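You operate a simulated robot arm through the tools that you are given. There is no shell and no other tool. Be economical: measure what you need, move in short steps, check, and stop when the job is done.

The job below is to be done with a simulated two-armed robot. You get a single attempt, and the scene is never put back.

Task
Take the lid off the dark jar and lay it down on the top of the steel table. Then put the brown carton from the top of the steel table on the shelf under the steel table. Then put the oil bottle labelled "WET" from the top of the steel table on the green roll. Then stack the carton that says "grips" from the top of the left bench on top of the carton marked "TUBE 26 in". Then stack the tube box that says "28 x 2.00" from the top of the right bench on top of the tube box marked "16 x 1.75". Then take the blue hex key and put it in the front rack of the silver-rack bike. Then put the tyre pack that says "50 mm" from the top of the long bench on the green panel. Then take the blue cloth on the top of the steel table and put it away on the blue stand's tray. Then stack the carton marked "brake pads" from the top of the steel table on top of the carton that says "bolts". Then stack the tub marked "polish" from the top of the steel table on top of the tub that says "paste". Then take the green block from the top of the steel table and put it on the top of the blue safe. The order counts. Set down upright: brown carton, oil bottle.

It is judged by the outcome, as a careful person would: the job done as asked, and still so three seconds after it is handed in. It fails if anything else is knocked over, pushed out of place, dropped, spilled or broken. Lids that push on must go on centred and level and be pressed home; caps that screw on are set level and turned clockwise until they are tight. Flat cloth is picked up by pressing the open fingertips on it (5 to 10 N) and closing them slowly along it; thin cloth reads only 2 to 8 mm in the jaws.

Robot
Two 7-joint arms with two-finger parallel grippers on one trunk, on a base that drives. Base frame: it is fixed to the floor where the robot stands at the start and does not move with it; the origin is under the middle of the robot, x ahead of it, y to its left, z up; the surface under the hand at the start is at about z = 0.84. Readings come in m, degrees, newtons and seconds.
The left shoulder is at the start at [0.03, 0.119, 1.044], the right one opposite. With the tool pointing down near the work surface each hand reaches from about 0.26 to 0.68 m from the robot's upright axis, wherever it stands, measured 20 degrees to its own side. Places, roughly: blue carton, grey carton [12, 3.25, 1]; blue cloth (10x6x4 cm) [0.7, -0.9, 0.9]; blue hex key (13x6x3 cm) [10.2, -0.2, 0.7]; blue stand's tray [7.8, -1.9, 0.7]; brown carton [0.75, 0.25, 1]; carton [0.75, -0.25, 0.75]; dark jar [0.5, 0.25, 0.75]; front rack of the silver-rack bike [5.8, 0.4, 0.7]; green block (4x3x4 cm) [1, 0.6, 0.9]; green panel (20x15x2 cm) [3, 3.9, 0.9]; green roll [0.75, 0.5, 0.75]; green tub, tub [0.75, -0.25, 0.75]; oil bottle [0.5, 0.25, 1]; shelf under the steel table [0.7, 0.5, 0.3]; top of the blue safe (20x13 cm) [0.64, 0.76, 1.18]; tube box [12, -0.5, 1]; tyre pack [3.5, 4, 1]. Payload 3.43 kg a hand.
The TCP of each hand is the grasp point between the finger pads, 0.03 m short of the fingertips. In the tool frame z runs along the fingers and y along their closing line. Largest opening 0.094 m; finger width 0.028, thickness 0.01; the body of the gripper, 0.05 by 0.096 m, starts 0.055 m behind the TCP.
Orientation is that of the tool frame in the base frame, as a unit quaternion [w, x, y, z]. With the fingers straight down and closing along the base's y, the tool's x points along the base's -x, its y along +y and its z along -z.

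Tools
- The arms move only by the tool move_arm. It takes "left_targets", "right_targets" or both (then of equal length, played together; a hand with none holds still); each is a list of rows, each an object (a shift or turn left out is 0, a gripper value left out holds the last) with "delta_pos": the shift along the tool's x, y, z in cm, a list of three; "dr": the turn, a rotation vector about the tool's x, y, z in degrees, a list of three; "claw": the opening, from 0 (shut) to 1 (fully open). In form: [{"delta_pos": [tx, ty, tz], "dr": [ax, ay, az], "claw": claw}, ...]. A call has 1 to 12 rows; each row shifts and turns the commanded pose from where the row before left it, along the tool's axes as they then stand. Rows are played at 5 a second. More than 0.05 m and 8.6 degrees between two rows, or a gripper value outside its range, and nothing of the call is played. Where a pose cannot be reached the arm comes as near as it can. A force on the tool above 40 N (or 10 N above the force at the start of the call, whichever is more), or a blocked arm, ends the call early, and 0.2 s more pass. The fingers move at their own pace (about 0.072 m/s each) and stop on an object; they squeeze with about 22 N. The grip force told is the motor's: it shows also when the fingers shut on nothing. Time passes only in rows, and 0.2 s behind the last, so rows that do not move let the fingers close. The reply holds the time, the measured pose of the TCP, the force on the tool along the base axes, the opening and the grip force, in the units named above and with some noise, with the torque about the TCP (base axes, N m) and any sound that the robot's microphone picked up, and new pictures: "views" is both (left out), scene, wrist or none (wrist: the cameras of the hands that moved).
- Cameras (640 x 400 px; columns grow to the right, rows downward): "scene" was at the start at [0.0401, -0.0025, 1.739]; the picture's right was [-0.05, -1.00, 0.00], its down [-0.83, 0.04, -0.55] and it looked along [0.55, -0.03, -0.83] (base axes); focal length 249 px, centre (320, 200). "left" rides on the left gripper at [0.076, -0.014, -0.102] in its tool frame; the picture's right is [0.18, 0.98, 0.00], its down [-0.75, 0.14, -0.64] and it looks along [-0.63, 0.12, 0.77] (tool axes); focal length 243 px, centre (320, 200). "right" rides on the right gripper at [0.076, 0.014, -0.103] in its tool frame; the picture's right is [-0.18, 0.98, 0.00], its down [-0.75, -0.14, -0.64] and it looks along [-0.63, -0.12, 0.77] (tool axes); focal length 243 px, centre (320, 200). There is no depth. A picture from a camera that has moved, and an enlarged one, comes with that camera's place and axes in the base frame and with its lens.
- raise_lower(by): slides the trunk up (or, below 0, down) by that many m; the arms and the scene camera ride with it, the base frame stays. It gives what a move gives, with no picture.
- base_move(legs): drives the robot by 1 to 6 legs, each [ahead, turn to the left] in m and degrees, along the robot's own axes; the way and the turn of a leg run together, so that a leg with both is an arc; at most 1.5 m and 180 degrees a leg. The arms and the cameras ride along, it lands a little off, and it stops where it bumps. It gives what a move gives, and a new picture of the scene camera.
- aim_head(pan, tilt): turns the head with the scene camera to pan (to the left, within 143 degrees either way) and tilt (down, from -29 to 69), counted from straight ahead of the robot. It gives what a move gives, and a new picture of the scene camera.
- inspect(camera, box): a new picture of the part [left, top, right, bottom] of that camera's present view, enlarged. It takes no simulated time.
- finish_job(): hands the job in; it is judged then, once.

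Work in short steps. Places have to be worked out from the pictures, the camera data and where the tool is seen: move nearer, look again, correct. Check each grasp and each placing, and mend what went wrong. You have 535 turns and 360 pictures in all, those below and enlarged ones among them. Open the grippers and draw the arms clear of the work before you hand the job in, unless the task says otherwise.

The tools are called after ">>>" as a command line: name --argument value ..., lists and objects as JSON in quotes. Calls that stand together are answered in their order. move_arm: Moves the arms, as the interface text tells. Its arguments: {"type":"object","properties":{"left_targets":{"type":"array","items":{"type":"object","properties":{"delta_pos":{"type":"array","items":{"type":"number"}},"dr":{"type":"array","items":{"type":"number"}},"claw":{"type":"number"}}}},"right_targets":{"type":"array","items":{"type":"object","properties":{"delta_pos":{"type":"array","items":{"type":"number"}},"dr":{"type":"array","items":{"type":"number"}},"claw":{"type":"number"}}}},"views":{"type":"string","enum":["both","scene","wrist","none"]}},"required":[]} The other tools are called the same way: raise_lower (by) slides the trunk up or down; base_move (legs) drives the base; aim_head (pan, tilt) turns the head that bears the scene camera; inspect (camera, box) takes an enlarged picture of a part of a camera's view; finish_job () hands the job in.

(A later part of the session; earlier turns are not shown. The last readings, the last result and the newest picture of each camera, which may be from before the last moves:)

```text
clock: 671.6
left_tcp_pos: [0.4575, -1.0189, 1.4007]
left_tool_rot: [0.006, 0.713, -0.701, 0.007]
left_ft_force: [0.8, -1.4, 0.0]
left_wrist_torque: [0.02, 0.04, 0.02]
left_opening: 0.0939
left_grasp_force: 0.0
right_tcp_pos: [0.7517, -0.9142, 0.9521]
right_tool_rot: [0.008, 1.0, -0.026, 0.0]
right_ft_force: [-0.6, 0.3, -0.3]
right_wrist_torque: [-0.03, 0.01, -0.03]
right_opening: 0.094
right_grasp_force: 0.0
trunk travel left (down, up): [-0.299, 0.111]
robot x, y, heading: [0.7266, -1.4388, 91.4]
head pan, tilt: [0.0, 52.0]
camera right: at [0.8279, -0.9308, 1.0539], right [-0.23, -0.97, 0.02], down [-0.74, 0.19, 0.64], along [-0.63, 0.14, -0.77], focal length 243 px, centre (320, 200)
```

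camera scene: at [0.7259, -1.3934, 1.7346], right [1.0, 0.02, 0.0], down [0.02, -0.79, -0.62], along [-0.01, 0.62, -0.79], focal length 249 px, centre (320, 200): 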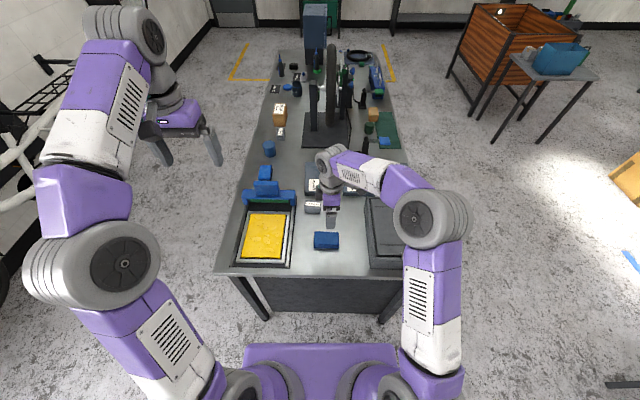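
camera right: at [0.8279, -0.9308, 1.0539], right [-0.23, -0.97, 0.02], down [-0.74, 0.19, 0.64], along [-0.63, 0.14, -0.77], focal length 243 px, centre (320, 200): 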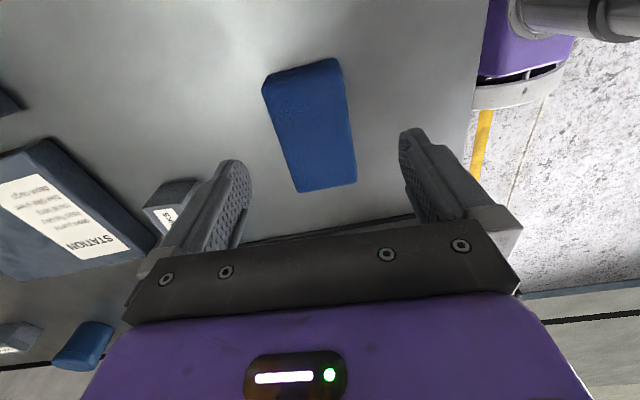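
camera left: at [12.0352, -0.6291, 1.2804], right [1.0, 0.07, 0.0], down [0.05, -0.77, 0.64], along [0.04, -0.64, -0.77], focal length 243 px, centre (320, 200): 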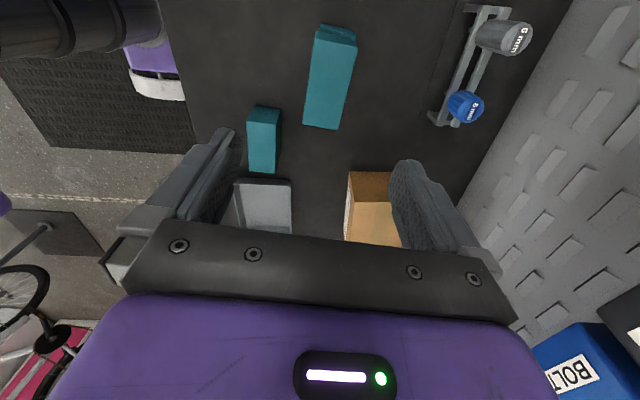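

>>> move_arm --right_targets '[{"delta_pos": [0.2, -0.1, 4]}, {"delta_pos": [0, 0, 2]}, {"delta_pos": [0, 0, 1]}, {"claw": 0.3}, {"claw": 0.3}, {"claw": 0.3}, {"claw": 0.3}, {"claw": 0.3}]' --views "wrist"

```text
clock: 673.4
left_tcp_pos: [0.4561, -1.0184, 1.4016]
left_tool_rot: [0.006, 0.714, -0.7, 0.006]
left_ft_force: [-0.6, 0.5, 0.1]
left_wrist_torque: [0.02, 0.0, 0.06]
left_opening: 0.0942
left_grasp_force: 0.1
right_tcp_pos: [0.7541, -0.9149, 0.884]
right_tool_rot: [0.007, 1.0, -0.024, 0.0]
right_ft_force: [-0.7, 0.0, 0.5]
right_wrist_torque: [-0.02, 0.0, -0.02]
right_opening: 0.0592
right_grasp_force: 22.1
trunk travel left (down, up): [-0.299, 0.111]
robot x, y, heading: [0.7264, -1.4392, 91.3]
head pan, tilt: [0.0, 52.0]
camera right: at [0.8293, -0.932, 0.9863], right [-0.23, -0.97, 0.02], down [-0.74, 0.19, 0.64], along [-0.63, 0.14, -0.77], focal length 243 px, centre (320, 200)
```

right: 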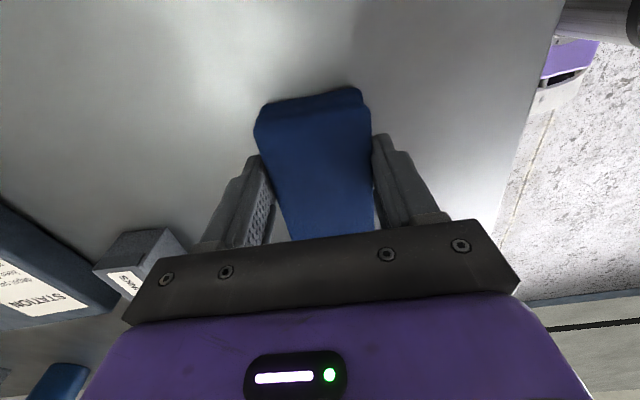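

Cloth gripped (5.9 cm). I lift it high and drive to the blue stand via the south corridor.

>>> move_arm --right_targets '[{"delta_pos": [0, 0, -3]}, {"delta_pos": [0, 0, -4]}, {"delta_pos": [0, 0, -4.5]}, {"delta_pos": [0, 0, -4.5]}, {"delta_pos": [0, 0, -4.5]}, {"delta_pos": [0, 0, -4.5]}, {"delta_pos": [0, 0, -4.5]}, {"delta_pos": [0, 0, -4.5]}, {"delta_pos": [0, 0, -4.5]}]' --views "wrist"

>>> base_move --legs '[[-0.6, 0], [0, -120], [1.35, 0], [0, 28.5], [1.3, 0], [1.3, 0]]'

```text
clock: 675.4
left_tcp_pos: [0.4558, -1.019, 1.4022]
left_tool_rot: [0.006, 0.714, -0.7, 0.006]
left_ft_force: [0.4, 0.6, -0.2]
left_wrist_torque: [-0.01, 0.0, -0.02]
left_opening: 0.094
left_grasp_force: 0.2
right_tcp_pos: [0.7521, -0.9087, 1.2658]
right_tool_rot: [0.009, 1.0, -0.025, -0.001]
right_ft_force: [0.0, -0.4, -0.5]
right_wrist_torque: [0.0, -0.02, 0.0]
right_opening: 0.0589
right_grasp_force: 22.6
trunk travel left (down, up): [-0.299, 0.111]
robot x, y, heading: [0.7252, -1.4373, 91.4]
head pan, tilt: [0.0, 52.0]
camera right: at [0.8281, -0.9255, 1.3687], right [-0.23, -0.97, 0.02], down [-0.75, 0.19, 0.64], along [-0.62, 0.14, -0.77], focal length 243 px, centre (320, 200)
```

right: 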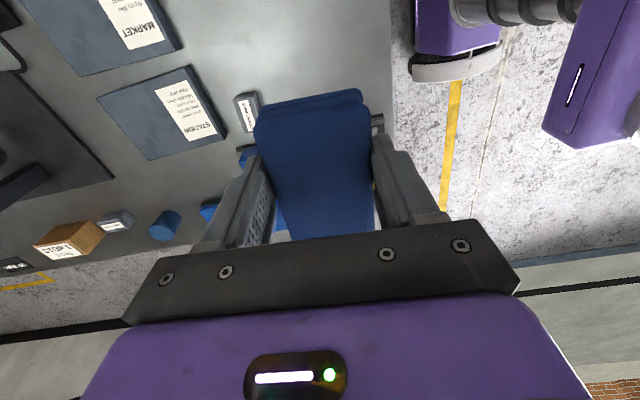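

```text
clock: 703.5
left_tcp_pos: [4.9111, -2.3586, 1.401]
left_tool_rot: [-0.008, 0.004, 1.0, 0.0]
left_ft_force: [0.1, 0.8, -0.3]
left_wrist_torque: [0.0, 0.02, 0.01]
left_opening: 0.0936
left_grasp_force: 0.1
right_tcp_pos: [5.0142, -2.6574, 1.2654]
right_tool_rot: [-0.005, -0.679, 0.734, 0.005]
right_ft_force: [0.4, 0.5, -0.8]
right_wrist_torque: [0.03, -0.05, -0.04]
right_opening: 0.0591
right_grasp_force: 22.2
trunk travel left (down, up): [-0.299, 0.111]
robot x, y, heading: [4.4807, -2.6171, -0.3]
head pan, tilt: [0.0, 52.0]
camera scene: at [4.5284, -2.6171, 1.7346], right [-0.01, -1.0, 0.0], down [-0.79, 0.0, -0.62], along [0.62, 0.0, -0.79], focal length 249 px, centre (320, 200)
```

scene: 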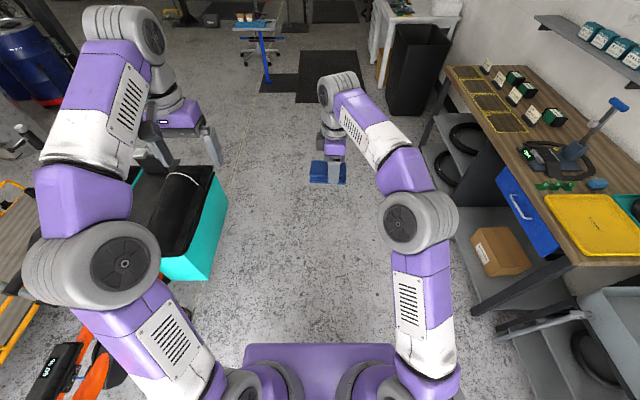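

>>> base_move --legs '[[0, -1], [1.2, 0], [1.1, 0], [0.95, 0], [0, 91]]'

>>> aim_head --pan 0 --tilt 45

```text
clock: 721.4
left_tcp_pos: [8.0142, -2.3599, 1.3987]
left_tool_rot: [-0.002, -0.21, 0.978, -0.005]
left_ft_force: [4.2, 1.9, 0.6]
left_wrist_torque: [-0.27, 0.41, -0.23]
left_opening: 0.0939
left_grasp_force: 0.1
right_tcp_pos: [8.2301, -2.5785, 1.2656]
right_tool_rot: [0.007, 0.828, -0.56, -0.006]
right_ft_force: [0.2, 0.3, -0.2]
right_wrist_torque: [-0.03, -0.01, 0.01]
right_opening: 0.0593
right_grasp_force: 22.2
trunk travel left (down, up): [-0.299, 0.111]
robot x, y, heading: [7.7351, -2.7773, 25.5]
head pan, tilt: [0.0, 52.0]
stopped in leg 5: the force on the tool passed its limit at 72 N (the readings are from after the stop); the commanded pose is now the measured one
camera scene: at [7.7769, -2.7558, 1.7346], right [0.44, -0.9, 0.0], down [-0.71, -0.34, -0.61], along [0.55, 0.27, -0.79], focal length 249 px, centre (320, 200)
```

scene: 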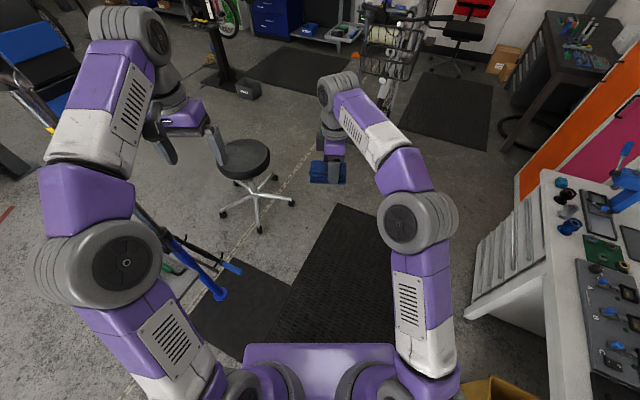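

```text
clock: 722.0
left_tcp_pos: [8.0133, -2.3596, 1.3983]
left_tool_rot: [-0.002, -0.211, 0.977, -0.005]
left_ft_force: [5.5, 3.6, -0.9]
left_wrist_torque: [-0.33, 0.46, -0.29]
left_opening: 0.094
left_grasp_force: 0.0
right_tcp_pos: [8.2294, -2.5787, 1.2656]
right_tool_rot: [0.007, 0.828, -0.561, -0.005]
right_ft_force: [-0.2, 0.0, 0.0]
right_wrist_torque: [0.03, 0.04, 0.01]
right_opening: 0.059
right_grasp_force: 22.1
trunk travel left (down, up): [-0.299, 0.111]
robot x, y, heading: [7.7343, -2.7757, 25.8]
head pan, tilt: [0.0, 45.0]
camera scene: at [7.7827, -2.753, 1.7441], right [0.44, -0.9, 0.0], down [-0.64, -0.31, -0.71], along [0.64, 0.31, -0.71], focal length 249 px, centre (320, 200)
```

scene: 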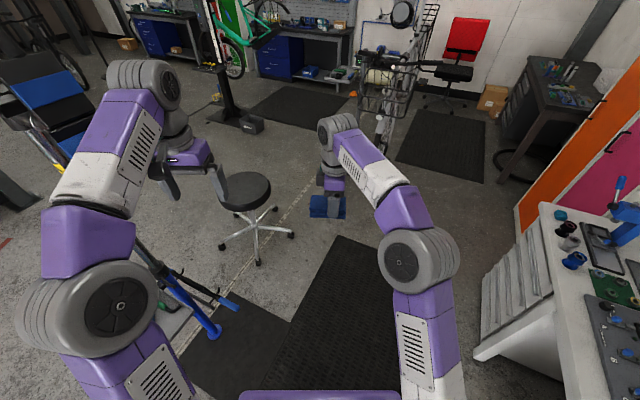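

The left hand touched the blue stand's mast. I turn back right at once and look at the stand.

>>> base_move --legs '[[0, -22]]'

>>> aim_head --pan 60 --tilt 25

```text
clock: 723.6
left_tcp_pos: [8.15, -2.497, 1.3995]
left_tool_rot: [-0.002, -0.018, 1.0, -0.003]
left_ft_force: [-0.1, -0.4, -0.1]
left_wrist_torque: [0.01, 0.03, -0.01]
left_opening: 0.0941
left_grasp_force: 0.1
right_tcp_pos: [8.2662, -2.7813, 1.2657]
right_tool_rot: [-0.005, -0.704, 0.71, 0.006]
right_ft_force: [-0.4, 0.3, -1.1]
right_wrist_torque: [-0.02, -0.02, 0.01]
right_opening: 0.0593
right_grasp_force: 22.4
trunk travel left (down, up): [-0.299, 0.111]
robot x, y, heading: [7.7339, -2.777, 3.4]
head pan, tilt: [0.0, 45.0]
camera scene: at [7.7863, -2.7736, 1.7442], right [0.06, -1.0, 0.0], down [-0.71, -0.04, -0.71], along [0.71, 0.04, -0.71], focal length 249 px, centre (320, 200)
```

scene: 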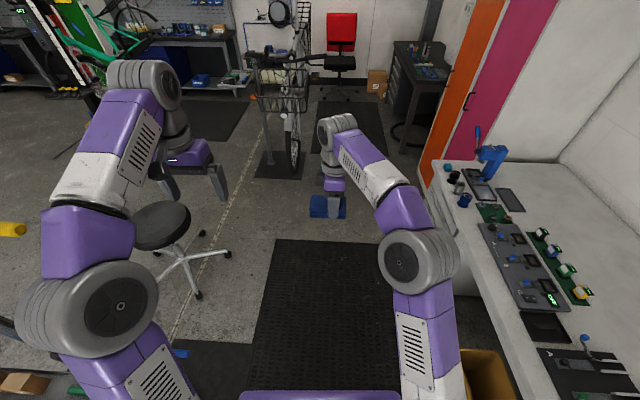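

```text
clock: 724.9
left_tcp_pos: [8.1485, -2.4967, 1.3996]
left_tool_rot: [-0.001, -0.018, 1.0, -0.004]
left_ft_force: [-0.6, 0.7, 0.1]
left_wrist_torque: [0.02, -0.02, 0.0]
left_opening: 0.0939
left_grasp_force: 0.1
right_tcp_pos: [8.267, -2.7815, 1.2661]
right_tool_rot: [-0.005, -0.704, 0.71, 0.006]
right_ft_force: [-0.1, -0.4, 0.2]
right_wrist_torque: [-0.03, -0.02, 0.03]
right_opening: 0.0591
right_grasp_force: 22.3
trunk travel left (down, up): [-0.299, 0.111]
robot x, y, heading: [7.7362, -2.7769, 3.4]
head pan, tilt: [60.0, 25.0]
camera scene: at [7.7461, -2.6957, 1.7748], right [0.9, -0.45, 0.0], down [-0.19, -0.38, -0.91], along [0.4, 0.81, -0.42], focal length 249 px, centre (320, 200)
```

scene: 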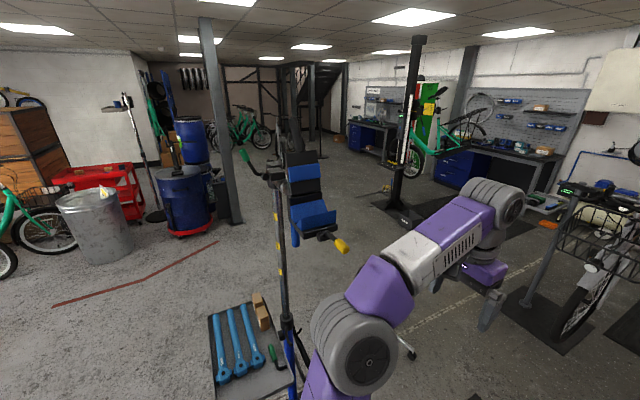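

>>> aim_head --pan 80 --tilt 45

>>> inspect --camera "scene" --box '[180, 80, 480, 300]'

```text
clock: 725.7
left_tcp_pos: [8.1492, -2.4978, 1.3997]
left_tool_rot: [-0.002, -0.018, 1.0, -0.005]
left_ft_force: [1.1, -0.4, -0.3]
left_wrist_torque: [-0.01, 0.01, -0.02]
left_opening: 0.094
left_grasp_force: 0.1
right_tcp_pos: [8.2656, -2.7804, 1.2663]
right_tool_rot: [-0.006, -0.704, 0.71, 0.005]
right_ft_force: [0.2, 0.3, -0.8]
right_wrist_torque: [-0.03, 0.04, 0.02]
right_opening: 0.059
right_grasp_force: 21.8
trunk travel left (down, up): [-0.299, 0.111]
robot x, y, heading: [7.736, -2.7793, 3.5]
head pan, tilt: [80.0, 45.0]
camera scene: at [7.7142, -2.6975, 1.7443], right [0.99, -0.11, 0.0], down [-0.08, -0.7, -0.71], along [0.08, 0.7, -0.71], focal length 249 px, centre (320, 200)
```

scene: 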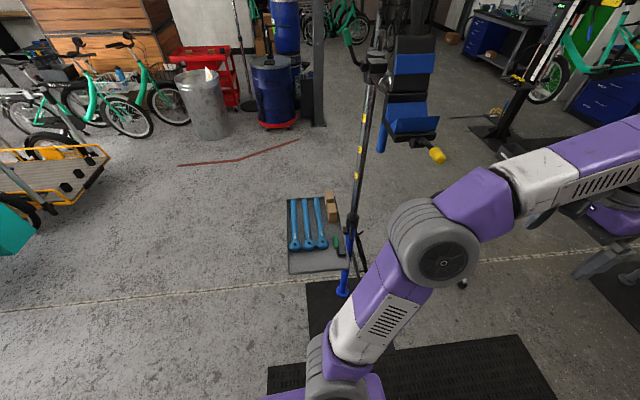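

```text
1.82 times, centred on (330, 190) of scene
camera zoom: at [7.7142, -2.6975, 1.7443], right [0.99, -0.11, 0.0], down [-0.08, -0.7, -0.71], along [0.08, 0.7, -0.71], focal length 453 px, centre (302, 218)
```

zoom: 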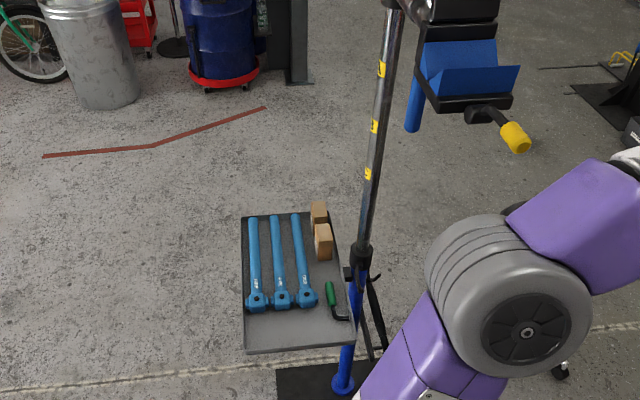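

The stand is upright; its tray has a free front strip at y -2.10..-2.02, x 7.66–7.87 (z≈0.70). I back up 0.3 m, turn to face it, and approach.

>>> base_move --legs '[[-0.3, 0], [0, 86.5], [0.1, 0]]'

>>> aim_head --pan -15 --tilt 50

```text
clock: 732.2
left_tcp_pos: [7.1892, -2.2656, 1.4006]
left_tool_rot: [0.002, -0.697, 0.717, -0.004]
left_ft_force: [-0.1, 1.2, 0.2]
left_wrist_torque: [-0.01, -0.01, -0.02]
left_opening: 0.0942
left_grasp_force: 0.0
right_tcp_pos: [7.4807, -2.1679, 1.2672]
right_tool_rot: [0.008, 0.999, -0.037, 0.0]
right_ft_force: [-0.1, -0.1, 0.1]
right_wrist_torque: [-0.02, -0.04, 0.0]
right_opening: 0.0591
right_grasp_force: 22.0
trunk travel left (down, up): [-0.299, 0.111]
robot x, y, heading: [7.4425, -2.696, 90.0]
head pan, tilt: [80.0, 45.0]
camera scene: at [7.3607, -2.7115, 1.7442], right [0.18, 0.98, 0.0], down [0.7, -0.13, -0.71], along [-0.7, 0.13, -0.71], focal length 249 px, centre (320, 200)
```

scene: 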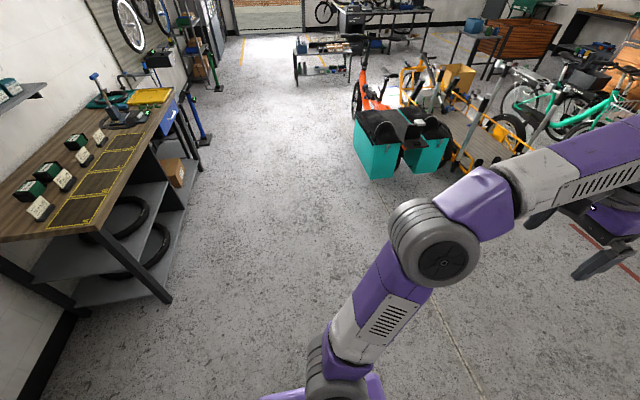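

```text
clock: 733.9
left_tcp_pos: [7.1884, -2.2662, 1.3997]
left_tool_rot: [0.003, -0.697, 0.717, -0.004]
left_ft_force: [0.0, -0.4, -0.9]
left_wrist_torque: [0.02, 0.01, 0.01]
left_opening: 0.0942
left_grasp_force: 0.1
right_tcp_pos: [7.4817, -2.1679, 1.2663]
right_tool_rot: [0.008, 0.999, -0.038, 0.001]
right_ft_force: [-0.4, 0.2, -0.8]
right_wrist_torque: [0.0, -0.03, 0.0]
right_opening: 0.0595
right_grasp_force: 22.1
trunk travel left (down, up): [-0.299, 0.111]
robot x, y, heading: [7.4432, -2.6968, 89.7]
head pan, tilt: [-15.0, 50.0]
camera scene: at [7.4609, -2.6519, 1.7373], right [0.96, -0.26, 0.0], down [-0.2, -0.74, -0.64], along [0.17, 0.62, -0.77], focal length 249 px, centre (320, 200)
```

scene: 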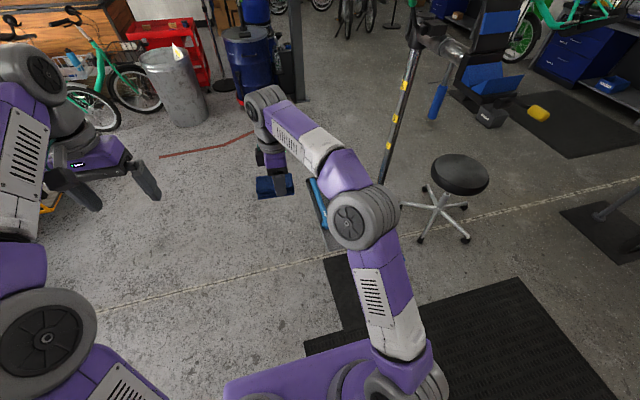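

>>> base_move --legs '[[0.08, 0]]'

>>> raise_lower --by -0.2

>>> move_arm --right_targets '[{"delta_pos": [4.5, -0.7, 0]}, {"delta_pos": [4.5, -0.7, 0]}, {"delta_pos": [4.5, -0.7, 0]}, {"delta_pos": [4.5, -0.7, 0]}, {"delta_pos": [4.5, -0.7, 0]}, {"delta_pos": [4.5, -0.7, 0], "dr": [0, 0, -5]}]'

```text
clock: 734.9
left_tcp_pos: [7.1901, -2.1847, 1.4]
left_tool_rot: [0.002, -0.695, 0.719, -0.004]
left_ft_force: [0.6, 0.3, -0.3]
left_wrist_torque: [-0.04, 0.0, 0.0]
left_opening: 0.0939
left_grasp_force: 0.0
right_tcp_pos: [7.4803, -2.0861, 1.267]
right_tool_rot: [0.008, 0.999, -0.037, -0.001]
right_ft_force: [-0.3, 0.7, -0.2]
right_wrist_torque: [-0.05, -0.02, 0.01]
right_opening: 0.0592
right_grasp_force: 21.6
trunk travel left (down, up): [-0.299, 0.111]
robot x, y, heading: [7.44, -2.6176, 89.6]
head pan, tilt: [-15.0, 50.0]
camera scene: at [7.4615, -2.571, 1.7373], right [0.96, -0.26, 0.0], down [-0.2, -0.74, -0.64], along [0.17, 0.62, -0.77], focal length 249 px, centre (320, 200)
```

scene: 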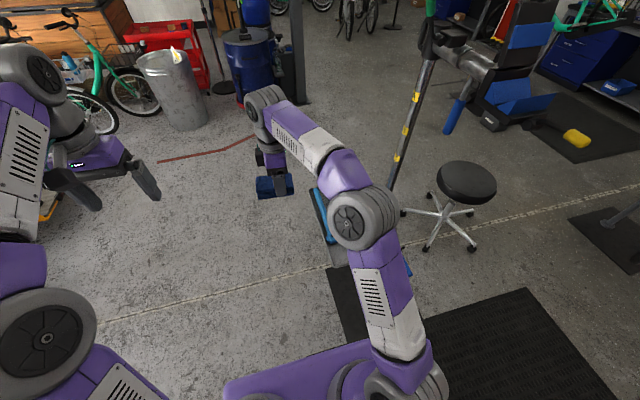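

```text
clock: 737.1
left_tcp_pos: [7.19, -2.185, 1.2004]
left_tool_rot: [0.001, -0.696, 0.718, -0.005]
left_ft_force: [0.3, -0.7, 0.6]
left_wrist_torque: [0.01, -0.03, 0.02]
left_opening: 0.0941
left_grasp_force: 0.0
right_tcp_pos: [7.4815, -2.0878, 1.0672]
right_tool_rot: [0.009, 0.999, -0.038, 0.0]
right_ft_force: [0.5, 0.2, -0.4]
right_wrist_torque: [0.01, -0.03, -0.01]
right_opening: 0.0593
right_grasp_force: 21.8
trunk travel left (down, up): [-0.099, 0.311]
robot x, y, heading: [7.441, -2.6172, 89.6]
head pan, tilt: [-15.0, 50.0]
```

```text
clock: 738.5
left_tcp_pos: [7.191, -2.1851, 1.201]
left_tool_rot: [0.001, -0.696, 0.718, -0.003]
left_ft_force: [-0.4, -0.4, -0.3]
left_wrist_torque: [-0.01, 0.02, -0.03]
left_opening: 0.0943
left_grasp_force: 0.0
right_tcp_pos: [7.7563, -2.0683, 1.0651]
right_tool_rot: [0.008, 1.0, 0.006, -0.002]
right_ft_force: [0.2, -0.7, -0.4]
right_wrist_torque: [0.0, 0.02, -0.02]
right_opening: 0.0591
right_grasp_force: 22.7
trunk travel left (down, up): [-0.099, 0.311]
robot x, y, heading: [7.4412, -2.6171, 89.6]
head pan, tilt: [-15.0, 50.0]
camera scene: at [7.4624, -2.5716, 1.5373], right [0.96, -0.26, 0.0], down [-0.2, -0.74, -0.64], along [0.17, 0.62, -0.77], focal length 249 px, centre (320, 200)
camera right: at [7.8334, -2.081, 1.1679], right [-0.17, -0.99, 0.02], down [-0.75, 0.14, 0.64], along [-0.63, 0.1, -0.77], focal length 243 px, centre (320, 200)
```

scene: 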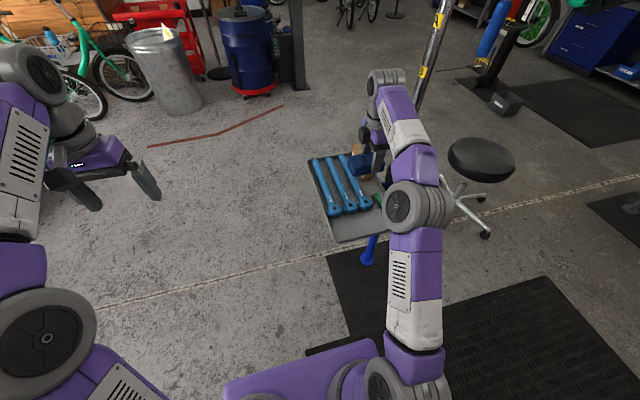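
right: 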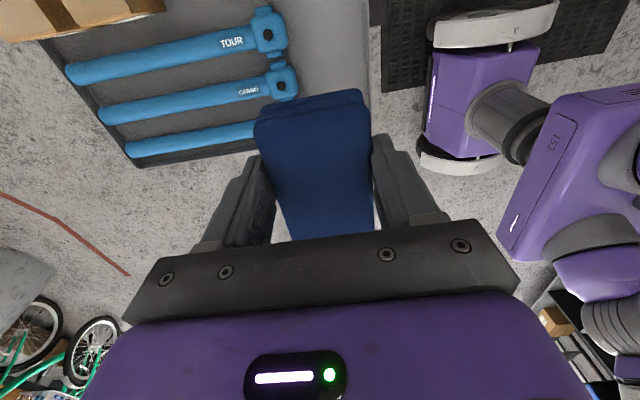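

>>> inspect --camera "scene" --box '[290, 130, 430, 250]'

```text
3.33 times, centred on (360, 190) of scene
camera zoom: at [7.4624, -2.5716, 1.5373], right [0.96, -0.26, 0.0], down [-0.2, -0.74, -0.64], along [0.17, 0.62, -0.77], focal length 831 px, centre (187, 233)
```

zoom: 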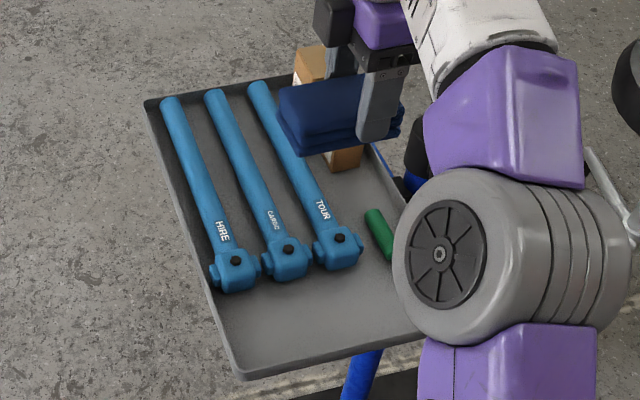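

Refined tray height z≈0.75, free strip y -2.14..-2.05. I shift 2.7 cm toward the robot and descend.

>>> move_arm --right_targets '[{"delta_pos": [0, 2.7, 0]}, {"delta_pos": [0, 0, 4.2]}, {"delta_pos": [0, 0, 4.2]}, {"delta_pos": [0, 0, 4.2]}, {"delta_pos": [0, 0, 4.2]}, {"delta_pos": [0, 0, 4]}]'

>>> inspect --camera "scene" --box '[290, 130, 430, 250]'

```text
clock: 739.9
left_tcp_pos: [7.19, -2.1853, 1.2002]
left_tool_rot: [0.001, -0.696, 0.718, -0.004]
left_ft_force: [-0.6, 0.0, 0.6]
left_wrist_torque: [-0.02, 0.02, -0.02]
left_opening: 0.0938
left_grasp_force: 0.0
right_tcp_pos: [7.7553, -2.0988, 0.858]
right_tool_rot: [0.009, 1.0, 0.006, -0.001]
right_ft_force: [-0.1, -0.8, -0.6]
right_wrist_torque: [0.0, -0.02, 0.02]
right_opening: 0.0591
right_grasp_force: 22.0
trunk travel left (down, up): [-0.099, 0.311]
robot x, y, heading: [7.4443, -2.6154, 89.8]
head pan, tilt: [-15.0, 50.0]
camera scene: at [7.4618, -2.5715, 1.5373], right [0.96, -0.26, 0.0], down [-0.2, -0.74, -0.64], along [0.17, 0.62, -0.77], focal length 249 px, centre (320, 200)
camera right: at [7.8319, -2.111, 0.9592], right [-0.17, -0.98, 0.02], down [-0.75, 0.14, 0.64], along [-0.63, 0.1, -0.77], focal length 243 px, centre (320, 200)
```

scene: 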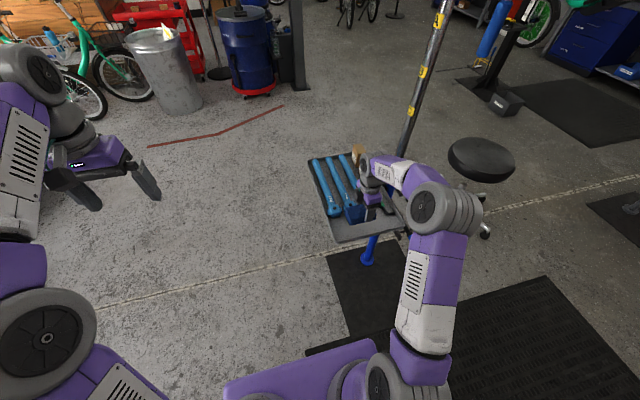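
right: 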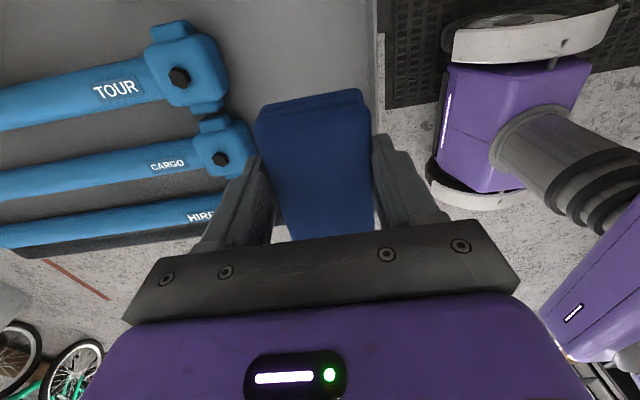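

```text
3.33 times, centred on (360, 190) of scene
camera zoom: at [7.4618, -2.5715, 1.5373], right [0.96, -0.26, 0.0], down [-0.2, -0.74, -0.64], along [0.17, 0.62, -0.77], focal length 831 px, centre (187, 233)
```

zoom: 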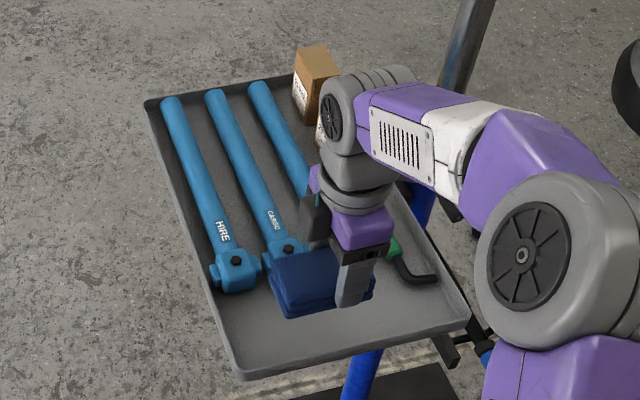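

>>> move_arm --right_targets '[{"delta_pos": [0, -0.2, 3]}, {"delta_pos": [0, 0, 2]}, {"delta_pos": [0, 0, 0.8]}, {"delta_pos": [0, 0, 0.4]}, {"delta_pos": [0, 0, 0.4]}, {"delta_pos": [0, 0, 0.4]}]' --views "wrist"

```text
clock: 741.3
left_tcp_pos: [7.1898, -2.1868, 1.1998]
left_tool_rot: [0.001, -0.696, 0.718, -0.005]
left_ft_force: [0.4, -1.1, 0.7]
left_wrist_torque: [0.01, 0.01, 0.03]
left_opening: 0.0941
left_grasp_force: 0.1
right_tcp_pos: [7.7537, -2.0953, 0.7875]
right_tool_rot: [0.008, 1.0, 0.005, 0.0]
right_ft_force: [-1.3, -0.2, -1.4]
right_wrist_torque: [-0.02, 0.01, 0.0]
right_opening: 0.0591
right_grasp_force: 22.2
trunk travel left (down, up): [-0.099, 0.311]
robot x, y, heading: [7.445, -2.6179, 89.8]
head pan, tilt: [-15.0, 50.0]
camera right: at [7.8307, -2.1085, 0.8888], right [-0.17, -0.98, 0.02], down [-0.75, 0.14, 0.64], along [-0.63, 0.1, -0.77], focal length 243 px, centre (320, 200)
```

right: 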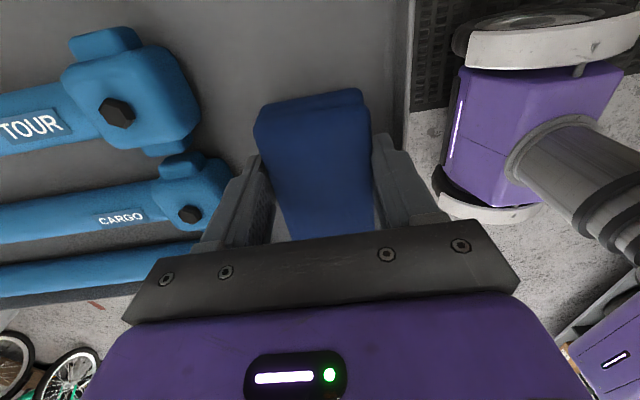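

Good clearance all round. I keep lowering in small steps to contact.

>>> move_arm --right_targets '[{"delta_pos": [0, 0, 0.4]}, {"delta_pos": [0, 0, 0.4]}, {"delta_pos": [0, 0, 0.4]}, {"delta_pos": [0, 0, 0.4]}, {"delta_pos": [0, 0, 0.4]}, {"delta_pos": [0, 0, 0.4]}]' --views "wrist"

```text
clock: 742.2
left_tcp_pos: [7.1888, -2.1861, 1.2006]
left_tool_rot: [0.002, -0.696, 0.718, -0.003]
left_ft_force: [0.0, -0.4, -0.2]
left_wrist_torque: [0.01, 0.0, -0.02]
left_opening: 0.094
left_grasp_force: 0.0
right_tcp_pos: [7.7531, -2.0957, 0.7805]
right_tool_rot: [0.004, 1.0, 0.004, 0.001]
right_ft_force: [-1.5, -7.0, 15.9]
right_wrist_torque: [-0.19, -0.18, -0.15]
right_opening: 0.0593
right_grasp_force: 22.4
trunk travel left (down, up): [-0.099, 0.311]
robot x, y, heading: [7.4427, -2.6177, 89.6]
head pan, tilt: [-15.0, 50.0]
stopped in row 4 (right hand): the force on the tool passed its limit at 43 N (the readings are from after the stop); the commanded pose is now the measured one
camera right: at [7.8308, -2.1082, 0.8826], right [-0.17, -0.98, 0.01], down [-0.76, 0.14, 0.64], along [-0.63, 0.11, -0.77], focal length 243 px, centre (320, 200)
```

right: 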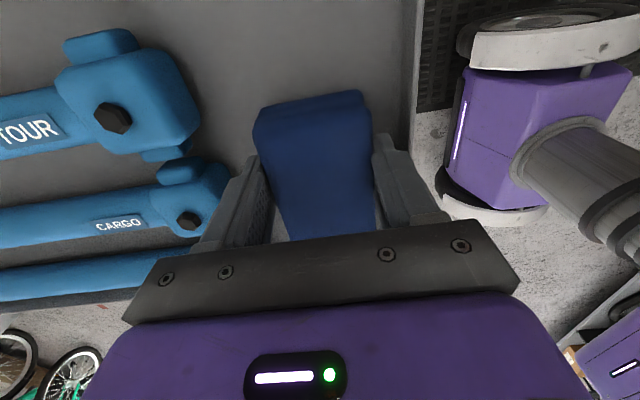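

Contact with the tray. I ease off, open partly, and rise.

>>> move_arm --right_targets '[{"delta_pos": [0, 0, -0.3]}, {"claw": 0.7}, {"claw": 0.73}, {"delta_pos": [0, 0, -1]}, {"delta_pos": [0, 0, -3]}, {"delta_pos": [0, 0, -4]}, {"delta_pos": [0, 0, -4]}]'

>>> inspect --camera "scene" --box '[290, 130, 430, 250]'

```text
clock: 743.8
left_tcp_pos: [7.1892, -2.1858, 1.2003]
left_tool_rot: [0.002, -0.696, 0.718, -0.004]
left_ft_force: [0.5, -0.4, -0.1]
left_wrist_torque: [-0.01, -0.01, -0.01]
left_opening: 0.0938
left_grasp_force: 0.0
right_tcp_pos: [7.755, -2.0929, 0.9026]
right_tool_rot: [0.006, 1.0, 0.006, 0.0]
right_ft_force: [-0.1, 0.8, 0.1]
right_wrist_torque: [0.0, -0.02, 0.01]
right_opening: 0.0682
right_grasp_force: 0.1
trunk travel left (down, up): [-0.099, 0.311]
robot x, y, heading: [7.4423, -2.6143, 89.5]
head pan, tilt: [-15.0, 50.0]
camera scene: at [7.4612, -2.5725, 1.5373], right [0.96, -0.26, 0.0], down [-0.2, -0.74, -0.64], along [0.17, 0.62, -0.77], focal length 249 px, centre (320, 200)
camera right: at [7.8314, -2.1056, 1.004], right [-0.17, -0.98, 0.01], down [-0.76, 0.14, 0.64], along [-0.63, 0.1, -0.77], focal length 243 px, centre (320, 200)
```

scene: 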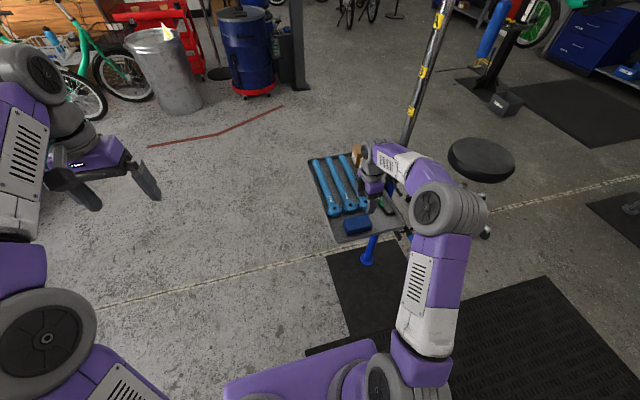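
right: 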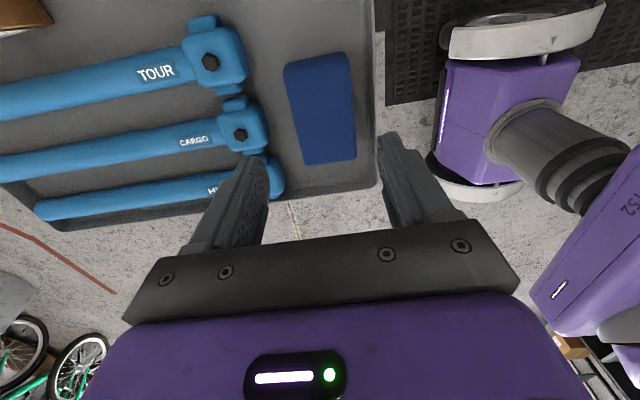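

```text
3.33 times, centred on (360, 190) of scene
camera zoom: at [7.4612, -2.5725, 1.5373], right [0.96, -0.26, 0.0], down [-0.2, -0.74, -0.64], along [0.17, 0.62, -0.77], focal length 831 px, centre (187, 233)
```

zoom: 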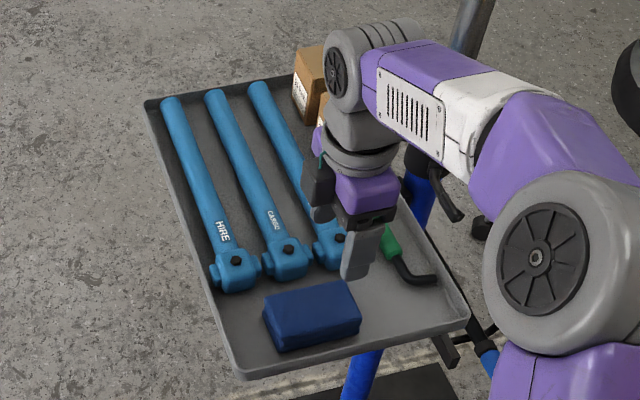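

Cloth lies in the tray. I retract the arm, raise the trunk and drive back to the steel table.

>>> move_arm --right_targets '[{"delta_pos": [0, 0, -4]}, {"delta_pos": [0, 0, -4]}, {"delta_pos": [0, 0, -4]}, {"delta_pos": [-3.5, 0.8, -3]}, {"delta_pos": [-4.3, 1.2, -1]}, {"delta_pos": [-4.3, 1.2, -1]}, {"delta_pos": [-4.3, 1.2, 0]}, {"delta_pos": [-4.3, 1.2, 0]}]' --views "none"

>>> move_arm --right_targets '[{"dr": [0, 0, 8.2]}, {"dr": [0, 0, 8.2]}, {"dr": [0, 0, 8.2]}, {"dr": [0, 0, 8.2]}, {"dr": [0, 0, 8.2]}, {"dr": [0, 0, 8.2]}, {"dr": [0, 0, 8.2]}, {"dr": [0, 0, 8.2]}, {"dr": [0, 0, 8.2]}, {"dr": [0, 0, 8.2]}, {"dr": [0, 0, 8.2]}]' --views "none"

>>> raise_lower --by 0.25

>>> base_move --legs '[[-0.15, 0], [0, 91], [1.4, 0], [1.4, 0], [1.4, 0], [1.4, 0]]'

```text
clock: 745.6
left_tcp_pos: [7.1893, -2.1856, 1.1997]
left_tool_rot: [0.002, -0.695, 0.719, -0.004]
left_ft_force: [1.1, 0.3, 0.0]
left_wrist_torque: [-0.02, 0.01, 0.0]
left_opening: 0.0941
left_grasp_force: 0.0
right_tcp_pos: [7.5456, -2.1505, 1.0725]
right_tool_rot: [0.004, 1.0, 0.005, 0.001]
right_ft_force: [-0.3, -0.6, -0.1]
right_wrist_torque: [0.03, 0.01, 0.0]
right_opening: 0.0688
right_grasp_force: 0.2
trunk travel left (down, up): [-0.099, 0.311]
robot x, y, heading: [7.443, -2.6183, 89.7]
head pan, tilt: [-15.0, 50.0]
```

```text
clock: 748.0
left_tcp_pos: [7.1892, -2.1845, 1.2005]
left_tool_rot: [0.002, -0.696, 0.718, -0.004]
left_ft_force: [-0.1, -0.2, -0.4]
left_wrist_torque: [-0.01, 0.04, -0.01]
left_opening: 0.0942
left_grasp_force: 0.0
right_tcp_pos: [7.5493, -2.1499, 1.0717]
right_tool_rot: [0.004, 0.708, -0.706, 0.004]
right_ft_force: [0.3, 0.4, 0.1]
right_wrist_torque: [-0.03, 0.0, -0.02]
right_opening: 0.0689
right_grasp_force: 0.0
trunk travel left (down, up): [-0.099, 0.311]
robot x, y, heading: [7.4445, -2.6162, 89.9]
head pan, tilt: [-15.0, 50.0]
```

```text
clock: 750.6
left_tcp_pos: [7.1904, -2.1851, 1.4504]
left_tool_rot: [0.002, -0.696, 0.718, -0.005]
left_ft_force: [0.5, -0.3, 1.1]
left_wrist_torque: [-0.03, -0.03, -0.02]
left_opening: 0.0942
left_grasp_force: 0.1
right_tcp_pos: [7.5477, -2.1502, 1.3225]
right_tool_rot: [0.004, 0.709, -0.705, 0.004]
right_ft_force: [0.9, -0.2, 0.2]
right_wrist_torque: [-0.01, -0.01, 0.04]
right_opening: 0.0684
right_grasp_force: 0.1
trunk travel left (down, up): [-0.349, 0.061]
robot x, y, heading: [7.4397, -2.6165, 89.6]
head pan, tilt: [-15.0, 50.0]
```

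```text
clock: 781.9
left_tcp_pos: [1.4497, -2.8149, 1.4504]
left_tool_rot: [-0.005, 0.999, -0.032, 0.002]
left_ft_force: [-0.4, 0.7, 0.1]
left_wrist_torque: [-0.01, 0.0, 0.0]
left_opening: 0.0941
left_grasp_force: 0.0
right_tcp_pos: [1.4264, -2.4564, 1.3205]
right_tool_rot: [0.001, 1.0, -0.012, 0.005]
right_ft_force: [0.1, 0.0, -0.4]
right_wrist_torque: [0.01, 0.04, 0.03]
right_opening: 0.0687
right_grasp_force: 0.0
trunk travel left (down, up): [-0.349, 0.061]
robot x, y, heading: [1.8891, -2.5778, 177.9]
head pan, tilt: [-15.0, 50.0]
camera scene: at [1.8461, -2.555, 1.7873], right [0.3, 0.96, 0.0], down [0.73, -0.23, -0.64], along [-0.61, 0.19, -0.77], focal length 249 px, centre (320, 200)
```

scene: 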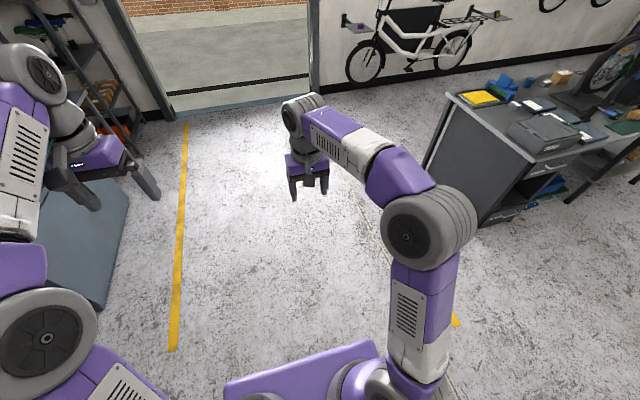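

I go up behind the table to look for the "bolts" carton on its back part.

>>> base_move --legs '[[0.22, 0], [0, -88], [1.3, 0], [1.0, 0]]'

>>> aim_head --pan 75 --tilt 40

```text
clock: 798.2
left_tcp_pos: [1.4087, 0.1479, 1.4503]
left_tool_rot: [0.003, -0.693, 0.72, -0.004]
left_ft_force: [-0.4, 0.6, 1.4]
left_wrist_torque: [0.03, -0.01, 0.02]
left_opening: 0.0941
left_grasp_force: 0.0
right_tcp_pos: [1.7665, 0.1814, 1.3213]
right_tool_rot: [0.004, 0.707, -0.707, 0.004]
right_ft_force: [0.3, -0.3, 0.1]
right_wrist_torque: [-0.03, 0.0, -0.02]
right_opening: 0.0688
right_grasp_force: 0.0
trunk travel left (down, up): [-0.349, 0.061]
robot x, y, heading: [1.6562, -0.2837, 89.3]
head pan, tilt: [-15.0, 50.0]
camera scene: at [1.6761, -0.2406, 1.7873], right [0.96, -0.27, 0.0], down [-0.21, -0.74, -0.64], along [0.17, 0.62, -0.77], focal length 249 px, centre (320, 200)
```

scene: 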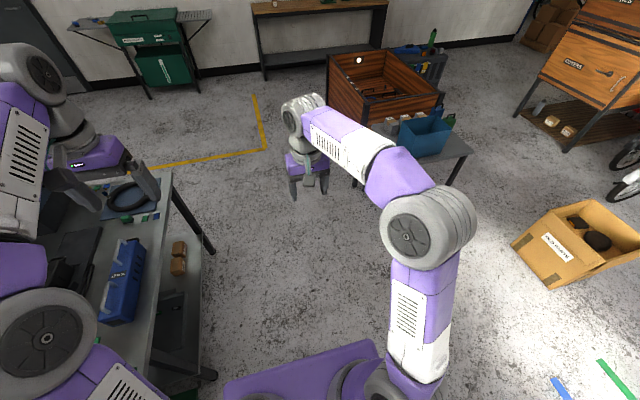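

```text
clock: 799.8
left_tcp_pos: [1.4065, 0.1479, 1.451]
left_tool_rot: [0.001, -0.693, 0.721, -0.004]
left_ft_force: [0.2, -0.6, 0.0]
left_wrist_torque: [0.03, 0.02, -0.01]
left_opening: 0.0937
left_grasp_force: 0.0
right_tcp_pos: [1.7659, 0.1811, 1.3222]
right_tool_rot: [0.003, 0.707, -0.707, 0.004]
right_ft_force: [0.2, -0.4, 0.3]
right_wrist_torque: [0.0, -0.04, -0.03]
right_opening: 0.0686
right_grasp_force: 0.1
trunk travel left (down, up): [-0.349, 0.061]
robot x, y, heading: [1.6589, -0.283, 89.0]
head pan, tilt: [75.0, 40.0]
camera scene: at [1.5734, -0.2915, 1.8015], right [0.27, 0.96, 0.0], down [0.62, -0.18, -0.77], along [-0.74, 0.21, -0.64], focal length 249 px, centre (320, 200)
```

scene: 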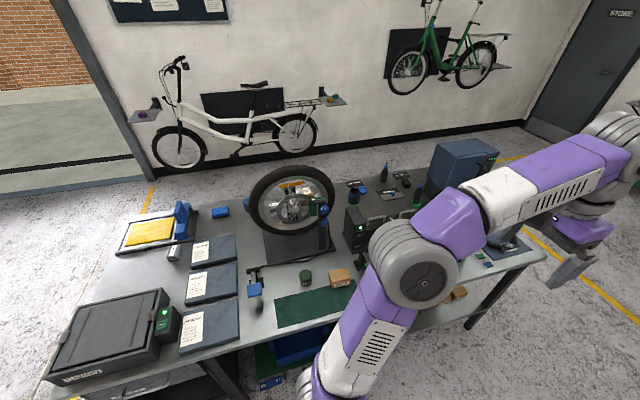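

>>> inspect --camera "scene" --box '[230, 240, 390, 340]'

>>> inspect --camera "scene" --box '[330, 150, 530, 300]'

```text
4.00 times, centred on (310, 290) of scene
camera zoom: at [1.5734, -0.2915, 1.8015], right [0.27, 0.96, 0.0], down [0.62, -0.18, -0.77], along [-0.74, 0.21, -0.64], focal length 997 px, centre (360, -160)
```

zoom: 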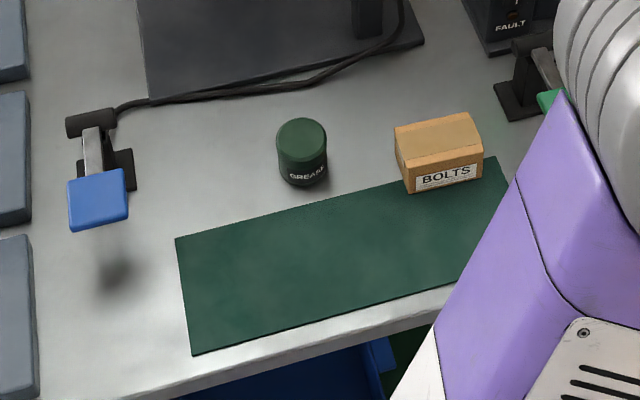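

```text
2.67 times, centred on (430, 225) of scene
camera zoom: at [1.5734, -0.2915, 1.8015], right [0.27, 0.96, 0.0], down [0.62, -0.18, -0.77], along [-0.74, 0.21, -0.64], focal length 665 px, centre (27, 133)
```

zoom: 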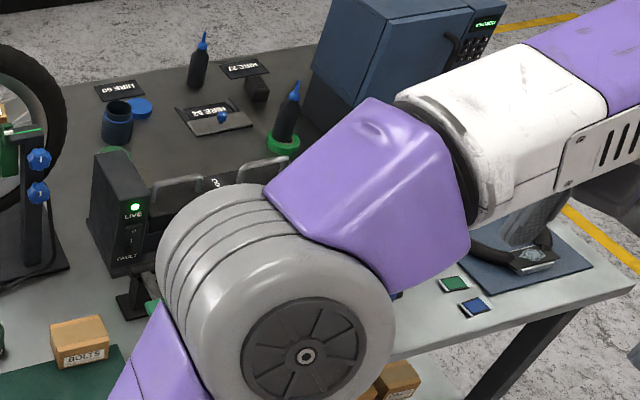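

BOLTS (tan carton) is at (1.01, -0.05) near the back edge; BRAKE PADS is on the front side. I go around the table's left end to the front.

>>> base_move --legs '[[1.0, 0], [1.0, 0], [0, 91], [1.1, 0], [1.1, 0], [0, 90]]'

>>> base_move --legs '[[1.0, 0], [0.85, 0], [0, 90], [0.45, 0]]'

>>> aim_head --pan 0 --tilt 52

```text
clock: 825.2
left_tcp_pos: [-0.8825, 1.2672, 1.4497]
left_tool_rot: [-0.003, 0.994, 0.113, 0.001]
left_ft_force: [0.5, -1.7, 0.0]
left_wrist_torque: [-0.03, 0.02, 0.02]
left_opening: 0.0942
left_grasp_force: 0.0
right_tcp_pos: [-1.0092, 1.6104, 1.3224]
right_tool_rot: [-0.005, 0.992, 0.125, 0.009]
right_ft_force: [3.9, 1.6, 0.6]
right_wrist_torque: [-0.11, 0.27, -0.05]
right_opening: 0.0687
right_grasp_force: 0.1
trunk travel left (down, up): [-0.349, 0.061]
robot x, y, heading: [-0.5306, 1.6234, -165.9]
head pan, tilt: [75.0, 40.0]
stopped in leg 6: the force on the tool passed its limit at 54 N (the readings are from after the stop); the commanded pose is now the measured one
camera scene: at [-0.5013, 1.5443, 1.8015], right [-1.0, 0.01, 0.0], down [0.01, 0.64, -0.77], along [-0.01, -0.77, -0.64], focal length 249 px, centre (320, 200)
```

scene: 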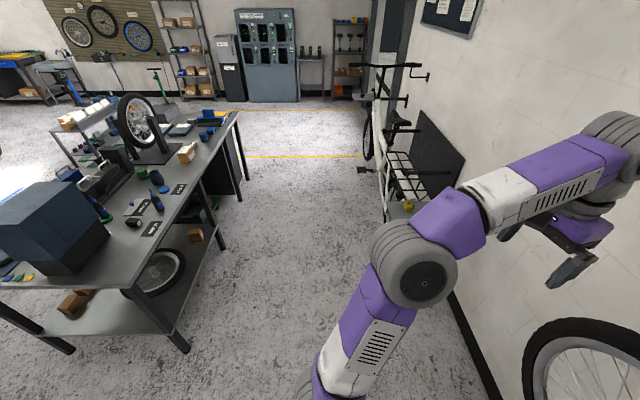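

```text
clock: 826.1
left_tcp_pos: [-0.8882, 1.2674, 1.452]
left_tool_rot: [-0.004, 0.994, 0.113, -0.001]
left_ft_force: [0.1, -0.9, 0.5]
left_wrist_torque: [-0.04, 0.01, 0.0]
left_opening: 0.094
left_grasp_force: 0.0
right_tcp_pos: [-1.008, 1.6113, 1.3233]
right_tool_rot: [-0.006, 0.992, 0.126, 0.018]
right_ft_force: [19.6, 7.5, 5.3]
right_wrist_torque: [-0.49, 1.4, -0.16]
right_opening: 0.0686
right_grasp_force: 0.1
trunk travel left (down, up): [-0.349, 0.061]
robot x, y, heading: [-0.5394, 1.6182, -166.0]
head pan, tilt: [75.0, 40.0]
stopped in leg 1: the robot was blocked; the commanded pose is now the measured one
camera scene: at [-0.5049, 1.544, 1.8015], right [-1.0, 0.01, 0.0], down [0.01, 0.64, -0.77], along [-0.01, -0.77, -0.64], focal length 249 px, centre (320, 200)
```

scene: 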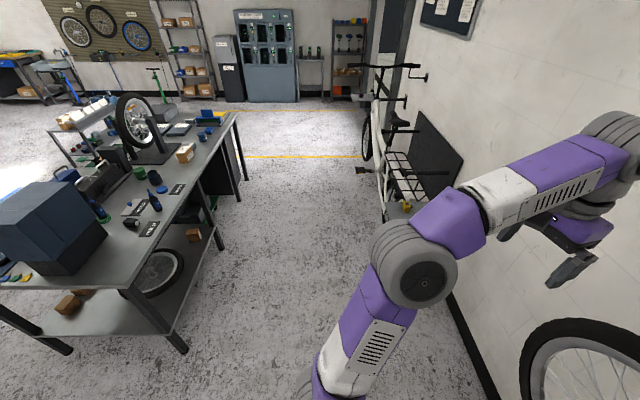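

```text
clock: 827.6
left_tcp_pos: [-0.886, 1.2674, 1.4519]
left_tool_rot: [-0.003, 0.993, 0.114, -0.001]
left_ft_force: [-0.1, -0.2, -0.2]
left_wrist_torque: [-0.04, -0.02, 0.0]
left_opening: 0.0939
left_grasp_force: 0.0
right_tcp_pos: [-1.0069, 1.6116, 1.3234]
right_tool_rot: [-0.007, 0.992, 0.126, 0.015]
right_ft_force: [26.3, 9.5, 8.9]
right_wrist_torque: [-0.61, 1.97, -0.23]
right_opening: 0.0683
right_grasp_force: 0.0
trunk travel left (down, up): [-0.349, 0.061]
robot x, y, heading: [-0.5396, 1.6191, -165.8]
head pan, tilt: [0.0, 52.0]
camera scene: at [-0.5752, 1.6105, 1.7849], right [-0.25, 0.97, 0.0], down [0.76, 0.19, -0.62], along [-0.6, -0.15, -0.78], focal length 249 px, centre (320, 200)
```

scene: 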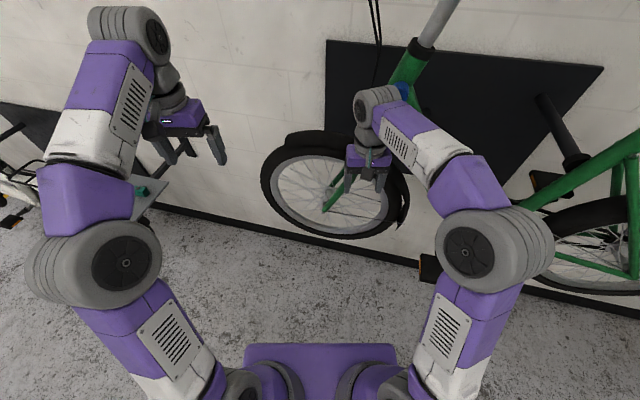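

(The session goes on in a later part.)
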